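You operate a simulated robot arm through the tools that you are given. There is no shell and no other tool. Be economical: measure what you need, move in short steps, check, and stop when the job is done.

Carry out the task below with a simulated robot arm. There is one attempt and no reset: what you move stays moved.

TASK
Put one of the yellow lamp boxes from the top of the end table on the reject dish.
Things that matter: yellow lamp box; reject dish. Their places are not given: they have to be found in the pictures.

It is judged by the outcome, as a careful person would: the job done as asked, and still so three seconds after it is handed in. It fails if anything else is knocked over, pushed out of place, dropped, spilled or broken.

THE ROBOT
A 6-joint arm with a two-finger parallel gripper, fixed in place. Base frame: the origin is at the foot of the arm, x ahead of it, y to its left, z up; the work surface is at about z = 0. Lengths are in cm, angles in degrees, forces in N, time in s.
With the tool pointing down near the work surface it reaches from about 18 to 46 cm from the base axis. Its first joint turns from -70.0 to 70.0 degrees. Payload 1.9 kg.
Tool frame: the origin (TCP) lies between the finger pads and is the grasp point; the fingertips stand 2.3 cm ahead of it; z points along the fingers, y is the line along which they close. The gripper opens to 9.4 cm. The fingers are 3.8 cm wide and 1 cm thick; the gripper's body (5.4 by 9.6 cm) begins 3.9 cm behind the TCP.
Orientation is that of the tool frame in the base frame, as a unit quaternion [w, x, y, z]. With the fingers straight down and closing along the base's y, the tool's x points along the base's -x, its y along +y and its z along -z.

THE INTERFACE
- The arm moves only by the tool arm_command. Its argument "moves" is a list of rows, each a list of 7 numbers: the turn, a rotation vector about the base's x, y, z in degrees, then the shift along the base's x, y, z in cm, then the opening, from 0 (shut) to 1 (fully open). In form: [[ax, ay, az, x, y, z, claw], ...]. A call has 1 to 10 rows; each row shifts and turns the commanded pose from where the row before left it. A row lasts 0.2 s, in which the tool goes at most 5 cm and 8.6 degrees; a call with a longer step from one row to the next is refused whole, and so is a gripper value outside its range. A pose out of reach is approached as far as the arm can. The call stops where the force on the tool passes 40 N (or 10 N more than at its start, if that is more) or the arm is blocked; 0.2 s more then pass. The fingers move at their own pace (about 10.8 cm/s each) and stop on an object; they squeeze with about 27 N. The grip force told is the motor's: it shows also when the fingers shut on nothing. Time passes only in rows, and 0.2 s behind the last, so rows that do not move let the fingers close. It gives the time, the measured TCP pose, the force on the tool (base axes), the opening and the grip force at its end, in the units of the frame above (readings bear some noise), and new pictures: "pictures" is both (left out), scene, wrist or none.
- Cameras (640 x 400 px; columns grow to the right, rows downward): "scene" is fixed at [5.25, 31.29, 41.41]; the picture's right is [-0.79, -0.62, 0.00], its down [-0.40, 0.52, -0.76] and it looks along [0.47, -0.59, -0.65] (base axes); focal length 214 px, centre (320, 200). "wrist" rides on the gripper at [-3.9, 0, -4.4] in the tool frame; the picture's right is [0.00, -1.00, 0.00], its down [0.97, 0.00, -0.24] and it looks along [0.24, 0.00, 0.97] (tool axes); focal length 218 px, centre (320, 200).
- locate(camera, pixels): for up to 12 pixels [column, row] of the newest picture of that camera ("zoom" is the newest enlarged one), the place [x, y, z] in the base frame of the surface seen there, good to about 0.2 cm. No time passes.
- close_up(camera, box): a new picture of the part [left, top, right, bottom] of that camera's present view, enlarged. No time passes.
- finish_job(): hands the job in; it is judged then, once.

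Work in short steps. Measure before you move; look again where a grasp or a placing could have gone wrong, and mend it. You have 60 turns and 120 pictures in all, the two below and enlarged ones among them. Open the gripper and draw the arm clear of the work before you hand the job in, unless the task says otherwise; then end with one line.

The tools are called as name(argument=value, ...) on one line, values as JSON. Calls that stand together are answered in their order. arm_command: Moves the arm, as the interface text tells. Its arguments: {"type":"object","properties":{"moves":{"type":"array","items":{"type":"array","items":{"type":"number"}}},"pictures":{"type":"string","enum":["both","scene","wrist","none"]}},"required":["moves"]} The other tools are called the same way: locate (camera, pixels) gives the place of the surface under pixels of a picture; close_up (camera, box) takes an enlarged picture of a part of a camera's view; finish_job () hands the job in.

At the start:

```text
time_s: 0.0
position: [24.49, 16.22, 32.27]
orientation: [0.0, 0.0, 1.0, -0.001]
ft_force: [-0.7, -0.5, 0.3]
opening: 9.4
finger_force: 0.1
```

scene: 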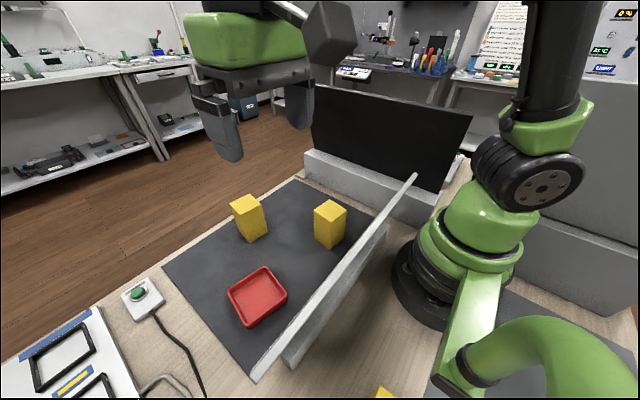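
wrist: 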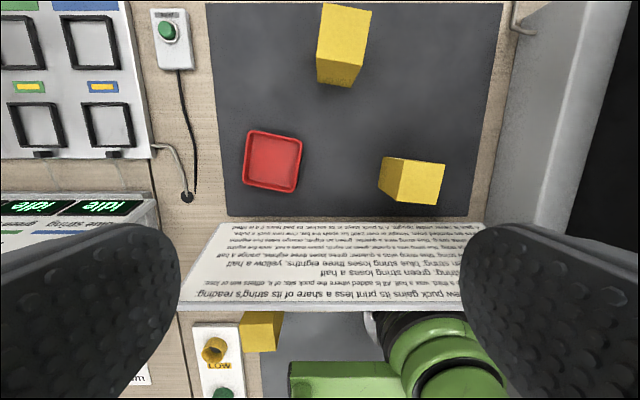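

The pictures show a red dish at scene (257,296), yellow boxes at (249,218) and (329,224), and another at (382,392). I'll measure them and look closer.

locate(camera="scene", pixels=[[245, 203], [330, 210], [258, 296], [252, 228], [328, 232], [382, 393], [290, 220], [410, 180], [340, 280], [200, 270], [252, 240], [330, 246]])

locate(camera="wrist", pixels=[[345, 30], [340, 72], [430, 180], [395, 180], [272, 162], [262, 330], [330, 235], [330, 290], [350, 140], [300, 350], [215, 330], [170, 30]])

close_up(camera="scene", box=[150, 160, 430, 400])

close_up(camera="wrist", box=[120, 0, 520, 400])

```text
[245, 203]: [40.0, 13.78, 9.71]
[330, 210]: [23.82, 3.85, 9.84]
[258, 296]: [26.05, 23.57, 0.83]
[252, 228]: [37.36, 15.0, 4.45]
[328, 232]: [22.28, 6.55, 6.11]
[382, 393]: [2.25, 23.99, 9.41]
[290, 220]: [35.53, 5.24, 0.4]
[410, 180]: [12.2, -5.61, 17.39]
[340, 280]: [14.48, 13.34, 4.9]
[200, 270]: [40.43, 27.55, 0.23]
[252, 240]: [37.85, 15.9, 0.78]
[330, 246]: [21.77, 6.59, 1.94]
```

```text
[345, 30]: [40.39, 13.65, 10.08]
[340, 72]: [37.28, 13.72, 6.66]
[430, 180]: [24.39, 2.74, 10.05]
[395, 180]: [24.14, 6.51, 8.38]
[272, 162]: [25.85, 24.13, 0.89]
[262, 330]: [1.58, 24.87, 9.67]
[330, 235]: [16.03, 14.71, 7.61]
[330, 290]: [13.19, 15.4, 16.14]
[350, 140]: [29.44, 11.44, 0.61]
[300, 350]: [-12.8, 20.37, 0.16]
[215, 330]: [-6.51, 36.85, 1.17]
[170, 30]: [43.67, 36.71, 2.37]
```

```text
1.67 times, centred on (290, 280) of scene
```

zoom: 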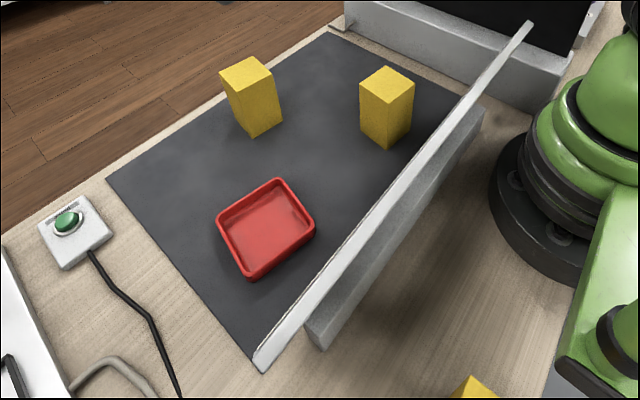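

```text
1.00 times, centred on (320, 200) of wrist
```

zoom: 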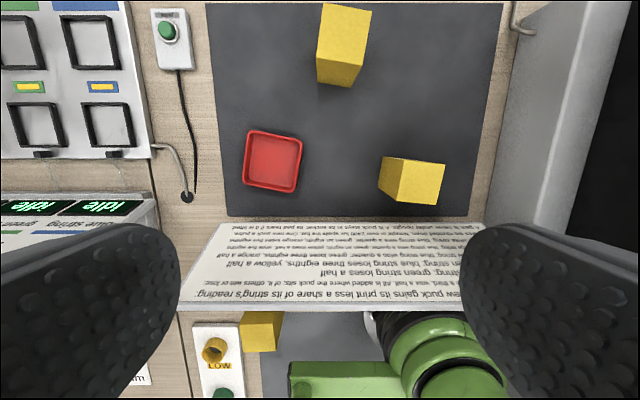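

Both mat boxes stand about 10 cm tall; the far one, near (39,14), is clear of the sign panel. I'll enlarge it for its corners and the dish's.

close_up(camera="scene", box=[200, 180, 360, 280])

locate(camera="wrist", pixels=[[324, 6], [369, 13], [361, 60], [319, 54], [249, 133], [300, 142], [295, 191], [245, 182], [272, 162], [443, 165], [437, 203], [413, 203]])

```text
4.00 times, centred on (280, 230) of scene
```

zoom: 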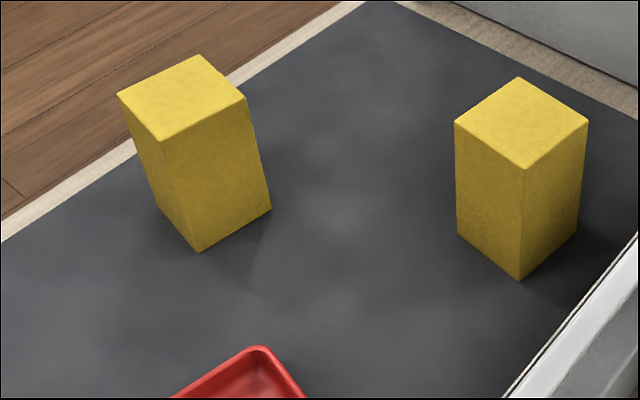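

```text
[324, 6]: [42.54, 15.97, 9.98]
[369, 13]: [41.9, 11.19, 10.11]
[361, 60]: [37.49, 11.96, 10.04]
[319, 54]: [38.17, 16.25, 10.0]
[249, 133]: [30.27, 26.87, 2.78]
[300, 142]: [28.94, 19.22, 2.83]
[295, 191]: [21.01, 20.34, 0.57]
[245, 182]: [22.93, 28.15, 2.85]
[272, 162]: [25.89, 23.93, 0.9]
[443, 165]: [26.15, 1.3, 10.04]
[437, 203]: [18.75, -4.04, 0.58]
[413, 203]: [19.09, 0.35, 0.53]
```

The box's top centre is about (40.0, 13.8, 10.0), 4.6 cm square and turned about −8°. The dish centre is about (25.9, 23.7), with its floor at z ≈ 0.9 and rim at 2.9. I move above the box first.

arm_command(moves=[[0, 0, -1.33, 2.58, -0.4, -2.5, 1], [0, 0, -1.33, 2.58, -0.4, -2.5, 1], [0, 0, -1.33, 2.58, -0.4, -2.5, 1], [0, 0, -1.33, 2.58, -0.4, -2.5, 1], [0, 0, -1.33, 2.58, -0.4, -2.5, 1], [0, 0, -1.33, 2.58, -0.4, -2.5, 1], [0, 0, 0, 0, 0, 0, 1]])

```text
time_s: 1.6
position: [40.04, 13.95, 17.25]
orientation: [0.0, 0.07, 0.998, 0.0]
ft_force: [0.1, -0.3, -0.4]
opening: 9.41
finger_force: 0.0
```

scene: 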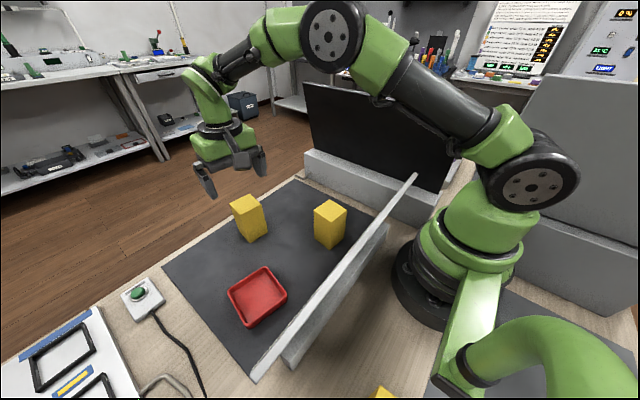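
wrist: 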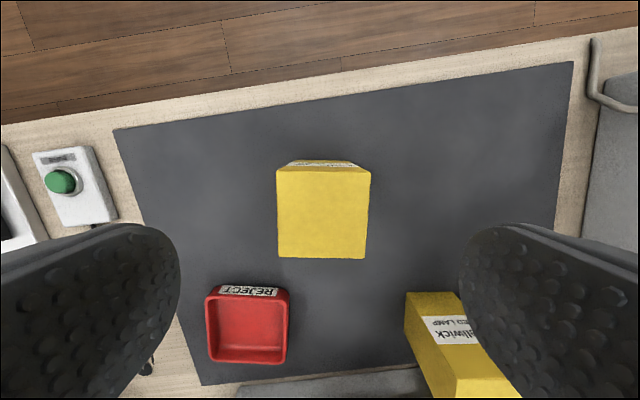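

The dish is labelled REJECT, and the other box reads "...LED LAMP". I check the label on this box and the corners of its top.

close_up(camera="wrist", box=[270, 145, 380, 215])

close_up(camera="wrist", box=[390, 280, 530, 400])

locate(camera="wrist", pixels=[[281, 171], [368, 174], [364, 255], [281, 254], [322, 212], [249, 292], [211, 294], [288, 297], [283, 363], [209, 357], [250, 335]])

```text
5.71 times, centred on (325, 180) of wrist
```

zoom: 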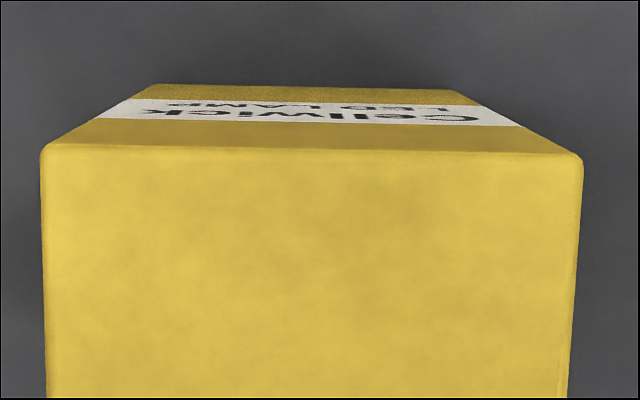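

```text
3.33 times, centred on (460, 340) of wrist
```

zoom: 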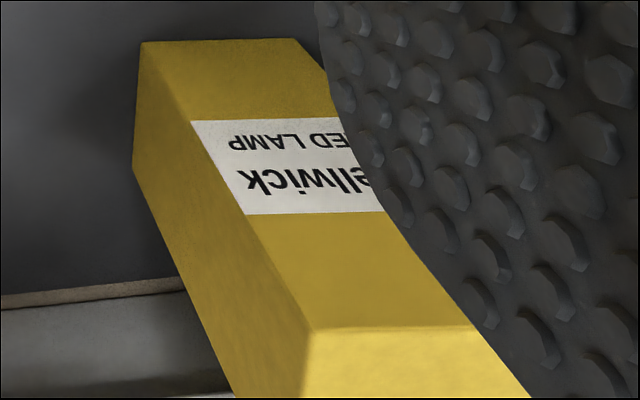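

```text
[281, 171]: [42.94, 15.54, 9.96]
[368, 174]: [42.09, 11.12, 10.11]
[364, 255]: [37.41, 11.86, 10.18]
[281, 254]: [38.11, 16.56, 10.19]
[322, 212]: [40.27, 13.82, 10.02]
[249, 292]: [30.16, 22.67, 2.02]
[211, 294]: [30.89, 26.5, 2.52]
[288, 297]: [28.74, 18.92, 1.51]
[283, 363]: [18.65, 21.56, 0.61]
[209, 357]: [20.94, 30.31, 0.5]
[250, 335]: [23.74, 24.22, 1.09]
```

This one reads "Cellwick LED LAMP" and is aligned with the gripper. I descend to z ≈ 7.

arm_command(moves=[[0, 0, 0, 0.03, -0.1, -3, 1], [0, 0, 0, 0.03, -0.1, -3, 1], [0, 0, 0, 0, 0, -2.5, 1], [0, 0, 0, 0, 0, -1.7, 1], [0, 0, 0, 0, 0, 0, 1]])

```text
time_s: 2.8
position: [40.1, 13.69, 7.15]
orientation: [0.001, 0.07, 0.998, 0.0]
ft_force: [0.0, -0.4, 0.7]
opening: 9.41
finger_force: 0.0
```

scene: 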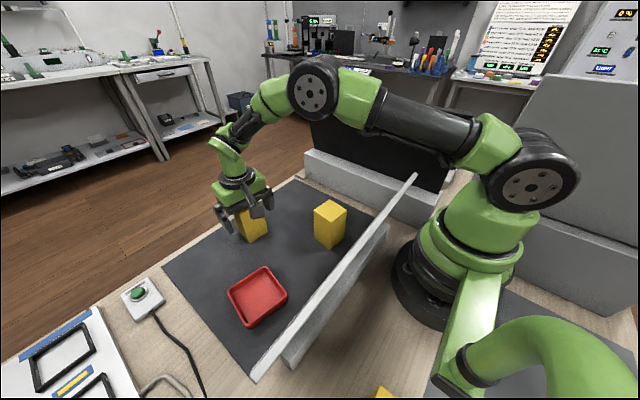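
wrist: 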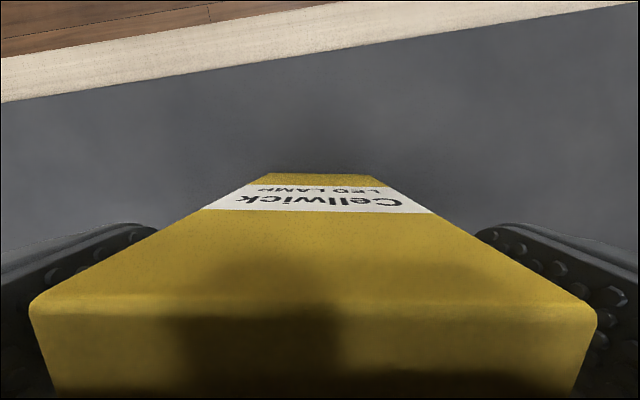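

The box lies between the fingers. I close on it and lift slightly.

arm_command(moves=[[0, 0, 0, 0, 0, 0, 0], [0, 0, 0, 0, 0, 0, 0], [0, 0, 0, 0, 0, 0, 0], [0, 0, 0, 0, 0, 1, 0], [0, 0, 0, 0, 0, 3, 0], [0, 0, 0, 0, 0, 3, 0], [0, 0, 0, 0, 0, 0, 0]])

```text
time_s: 4.4
position: [40.07, 13.91, 14.14]
orientation: [0.0, 0.068, 0.998, 0.0]
ft_force: [-0.5, -0.6, -1.3]
opening: 5.17
finger_force: 26.6
```

scene: 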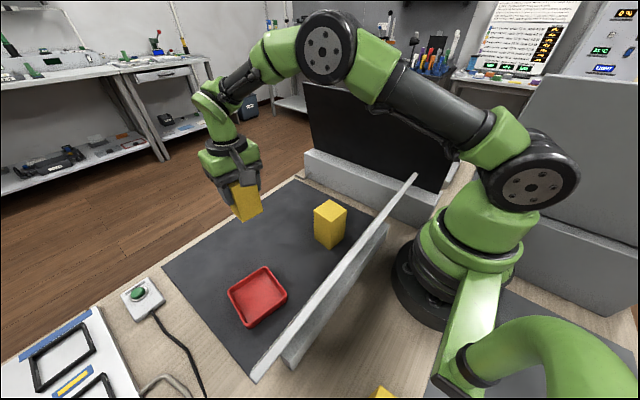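
wrist: 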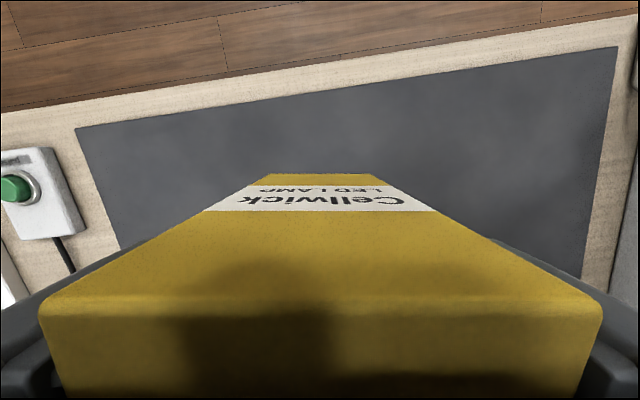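

The box is held, with the opening at 5.2. Now I measure the dish precisely.

close_up(camera="scene", box=[210, 255, 306, 335])

```text
5.00 times, centred on (258, 295) of scene
```

zoom: 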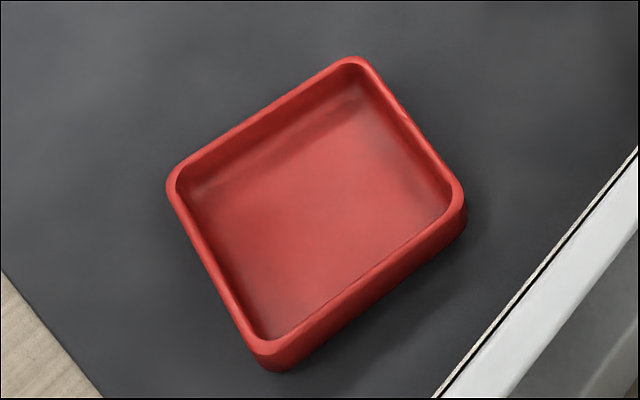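

locate(camera="zoom", pixels=[[352, 64], [175, 183], [262, 346], [456, 194], [260, 125], [215, 268], [362, 270], [410, 125], [362, 100], [215, 200], [290, 320], [425, 210]])

```text
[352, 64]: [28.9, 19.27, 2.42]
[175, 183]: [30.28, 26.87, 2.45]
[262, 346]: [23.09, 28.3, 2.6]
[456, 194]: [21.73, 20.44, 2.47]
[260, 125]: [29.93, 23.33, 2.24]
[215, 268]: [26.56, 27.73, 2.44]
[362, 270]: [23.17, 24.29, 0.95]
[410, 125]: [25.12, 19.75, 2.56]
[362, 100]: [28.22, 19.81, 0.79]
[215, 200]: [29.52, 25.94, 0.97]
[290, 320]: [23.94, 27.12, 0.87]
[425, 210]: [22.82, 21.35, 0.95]
```

Dish centre is (26.0, 23.7), yaw −10°, interior about 6.5 cm. I carry the box over it at height.

arm_command(moves=[[0, 0, -0.4, -2.345, 1.62, 0, 0], [0, 0, -0.4, -2.345, 1.62, 0, 0], [0, 0, -0.4, -2.345, 1.62, 0, 0], [0, 0, -0.4, -2.345, 1.62, 0, 0], [0, 0, -0.4, -2.345, 1.62, 0, 0], [0, 0, 0, -2.345, 1.62, 0, 0], [0, 0, 0, 0, 0, 0, 0]])

```text
time_s: 6.0
position: [26.05, 23.42, 14.13]
orientation: [0.0, 0.087, 0.996, 0.0]
ft_force: [-0.7, 0.0, -1.5]
opening: 5.18
finger_force: 27.2
```

scene: 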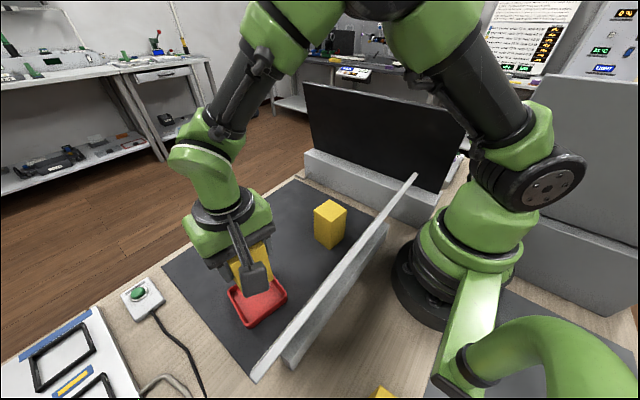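
wrist: 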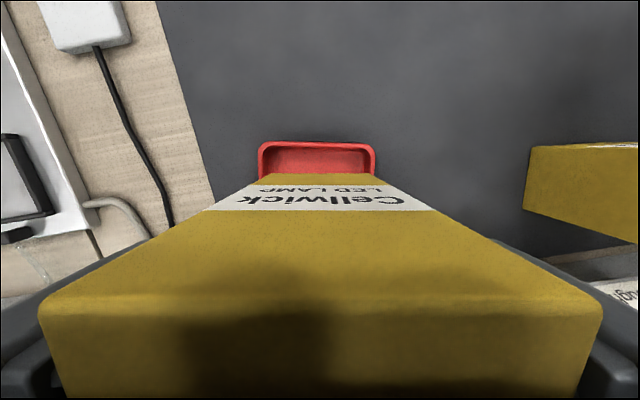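

The box is over the dish. I nudge y by +0.25 and descend to just above the rim to check.

arm_command(moves=[[0, 0, 0, 0, 0.25, -1.5, 0], [0, 0, 0, 0, 0, -2.2, 0], [0, 0, 0, 0, 0, 0, 0]])

close_up(camera="scene", box=[190, 220, 318, 335])

```text
time_s: 6.8
position: [26.1, 23.62, 10.35]
orientation: [0.0, 0.087, 0.996, 0.0]
ft_force: [-0.4, 0.0, -0.9]
opening: 5.17
finger_force: 26.8
```

scene: 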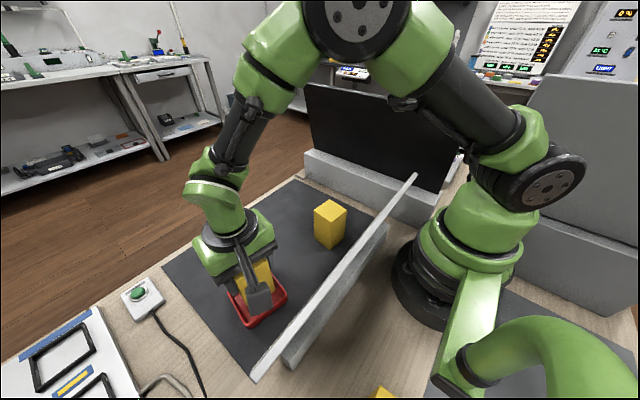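
wrist: 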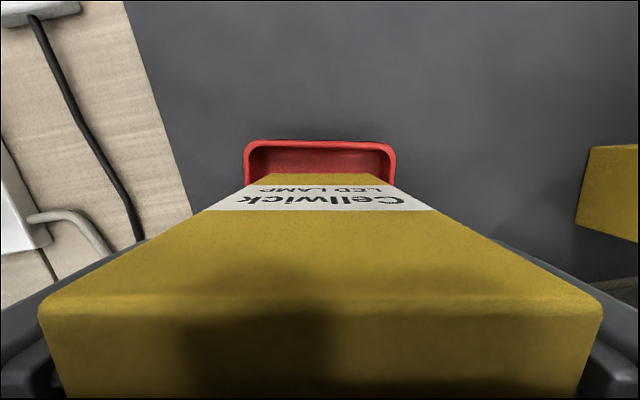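

```text
3.48 times, centred on (254, 278) of scene
```

zoom: 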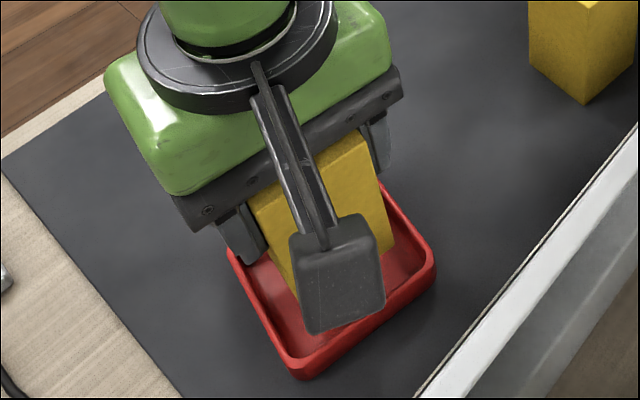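

The box is centred left-right over the dish (rim columns 243–397). I lower it gently to near floor contact.

arm_command(moves=[[0, 0, 0, 0, 0, -1.3, 0], [0, 0, 0, 0, 0, -0.8, 0], [0, 0, 0, 0, 0, -0.3, 0], [0, 0, 0, 0, 0, 0, 0]])

close_up(camera="scene", box=[190, 220, 318, 335])

```text
time_s: 7.8
position: [26.04, 23.68, 7.92]
orientation: [-0.001, 0.086, 0.996, -0.001]
ft_force: [-0.3, -0.3, -1.1]
opening: 5.15
finger_force: 26.6
```

scene: 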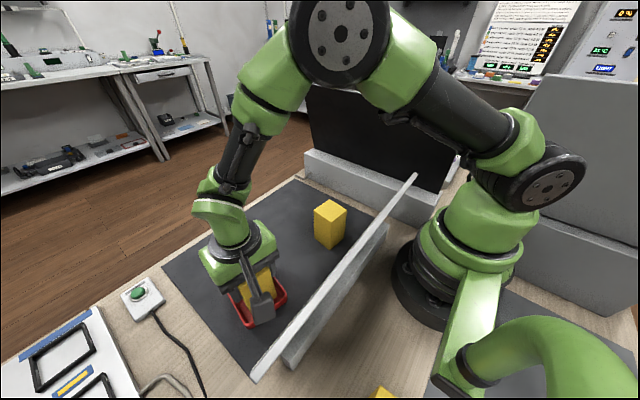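
wrist: 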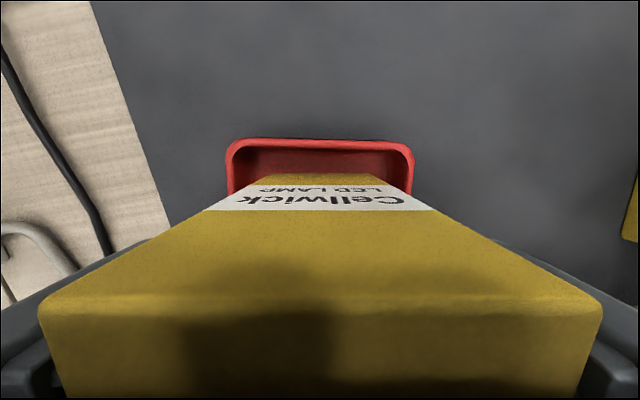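

```text
3.48 times, centred on (254, 278) of scene
```

zoom: 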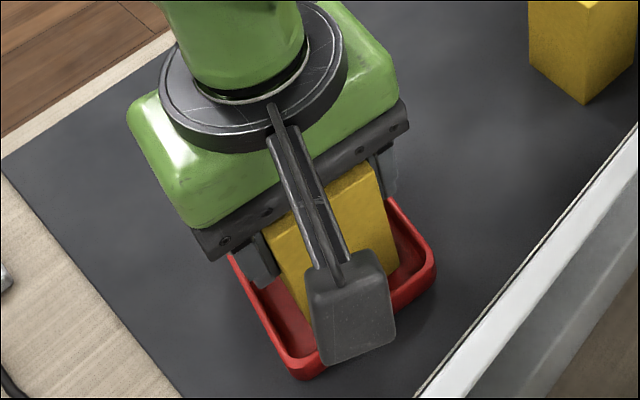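

The box is inside the dish with no contact force yet. I lower in tiny steps until it touches.

arm_command(moves=[[0, 0, 0, 0, 0, -0.15, 0], [0, 0, 0, 0, 0, -0.1, 0], [0, 0, 0, 0, 0, 0, 0]], pictures="none")

```text
time_s: 8.6
position: [26.06, 23.61, 7.73]
orientation: [0.0, 0.087, 0.996, -0.001]
ft_force: [-0.3, -0.9, -0.5]
opening: 5.14
finger_force: 27.4
```

arm_command(moves=[[0, 0, 0, 0, 0, -0.12, 0], [0, 0, 0, 0, 0, 0, 0]], pictures="none")

```text
time_s: 9.2
position: [26.03, 23.62, 7.67]
orientation: [0.0, 0.088, 0.996, 0.0]
ft_force: [-0.2, 0.0, 1.7]
opening: 5.15
finger_force: 27.1
```

The vertical force turned to +1.7 N, so the box is on the floor of the dish. I open, let it settle, then rise straight up.

arm_command(moves=[[0, 0, 0, 0, 0, 0, 0.8], [0, 0, 0, 0, 0, 0, 0.8], [0, 0, 0, 0, 0, 0, 0.8], [0, 0, 0, 0, 0, 2, 0.8], [0, 0, 0, 0, 0, 3, 0.8], [0, 0, 0, 0, 0, 4, 0.8], [0, 0, 0, 0, 0, 4, 0.8], [0, 0, 0, 0, 0, 4, 0.8], [0, 0, 0, 0, 0, 4, 0.8]])

close_up(camera="scene", box=[190, 180, 358, 335])

```text
time_s: 11.2
position: [25.91, 23.82, 28.6]
orientation: [0.001, 0.086, 0.996, 0.0]
ft_force: [-0.1, 0.6, 0.7]
opening: 7.52
finger_force: 0.1
```

scene: 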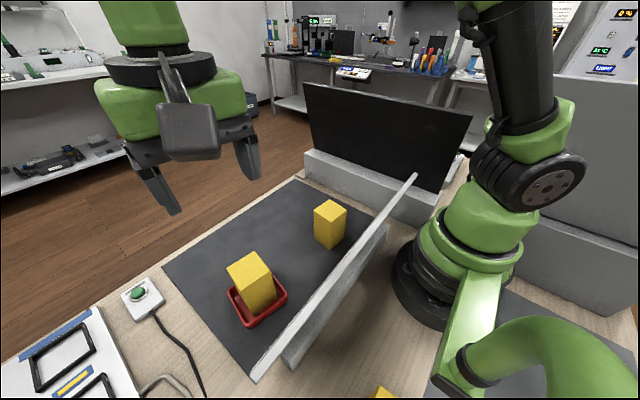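
wrist: 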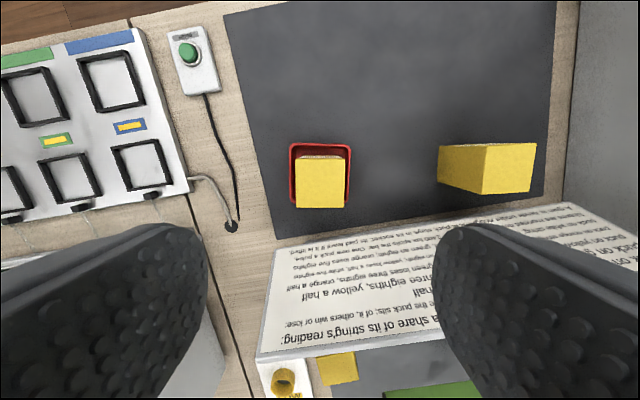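

```text
2.58 times, centred on (274, 258) of scene
```

zoom: 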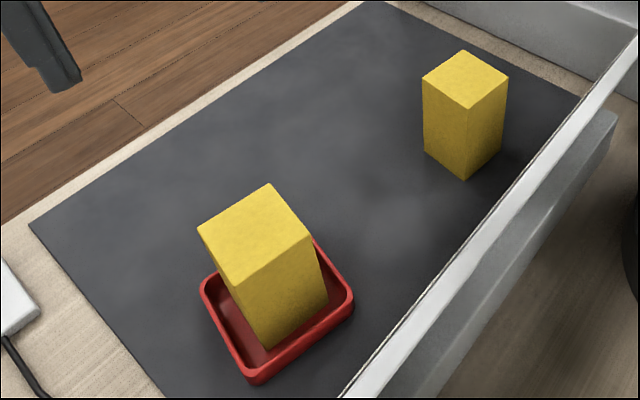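

The box stands upright in the reject dish, everything else is in place, and the arm is clear. I'm handing the job in.

finish_job()

```text
The job is handed in.
```

One yellow lamp box, labelled "Cellwick LED LAMP", now stands upright in the red dish marked REJECT, and the final pictures show nothing else disturbed.
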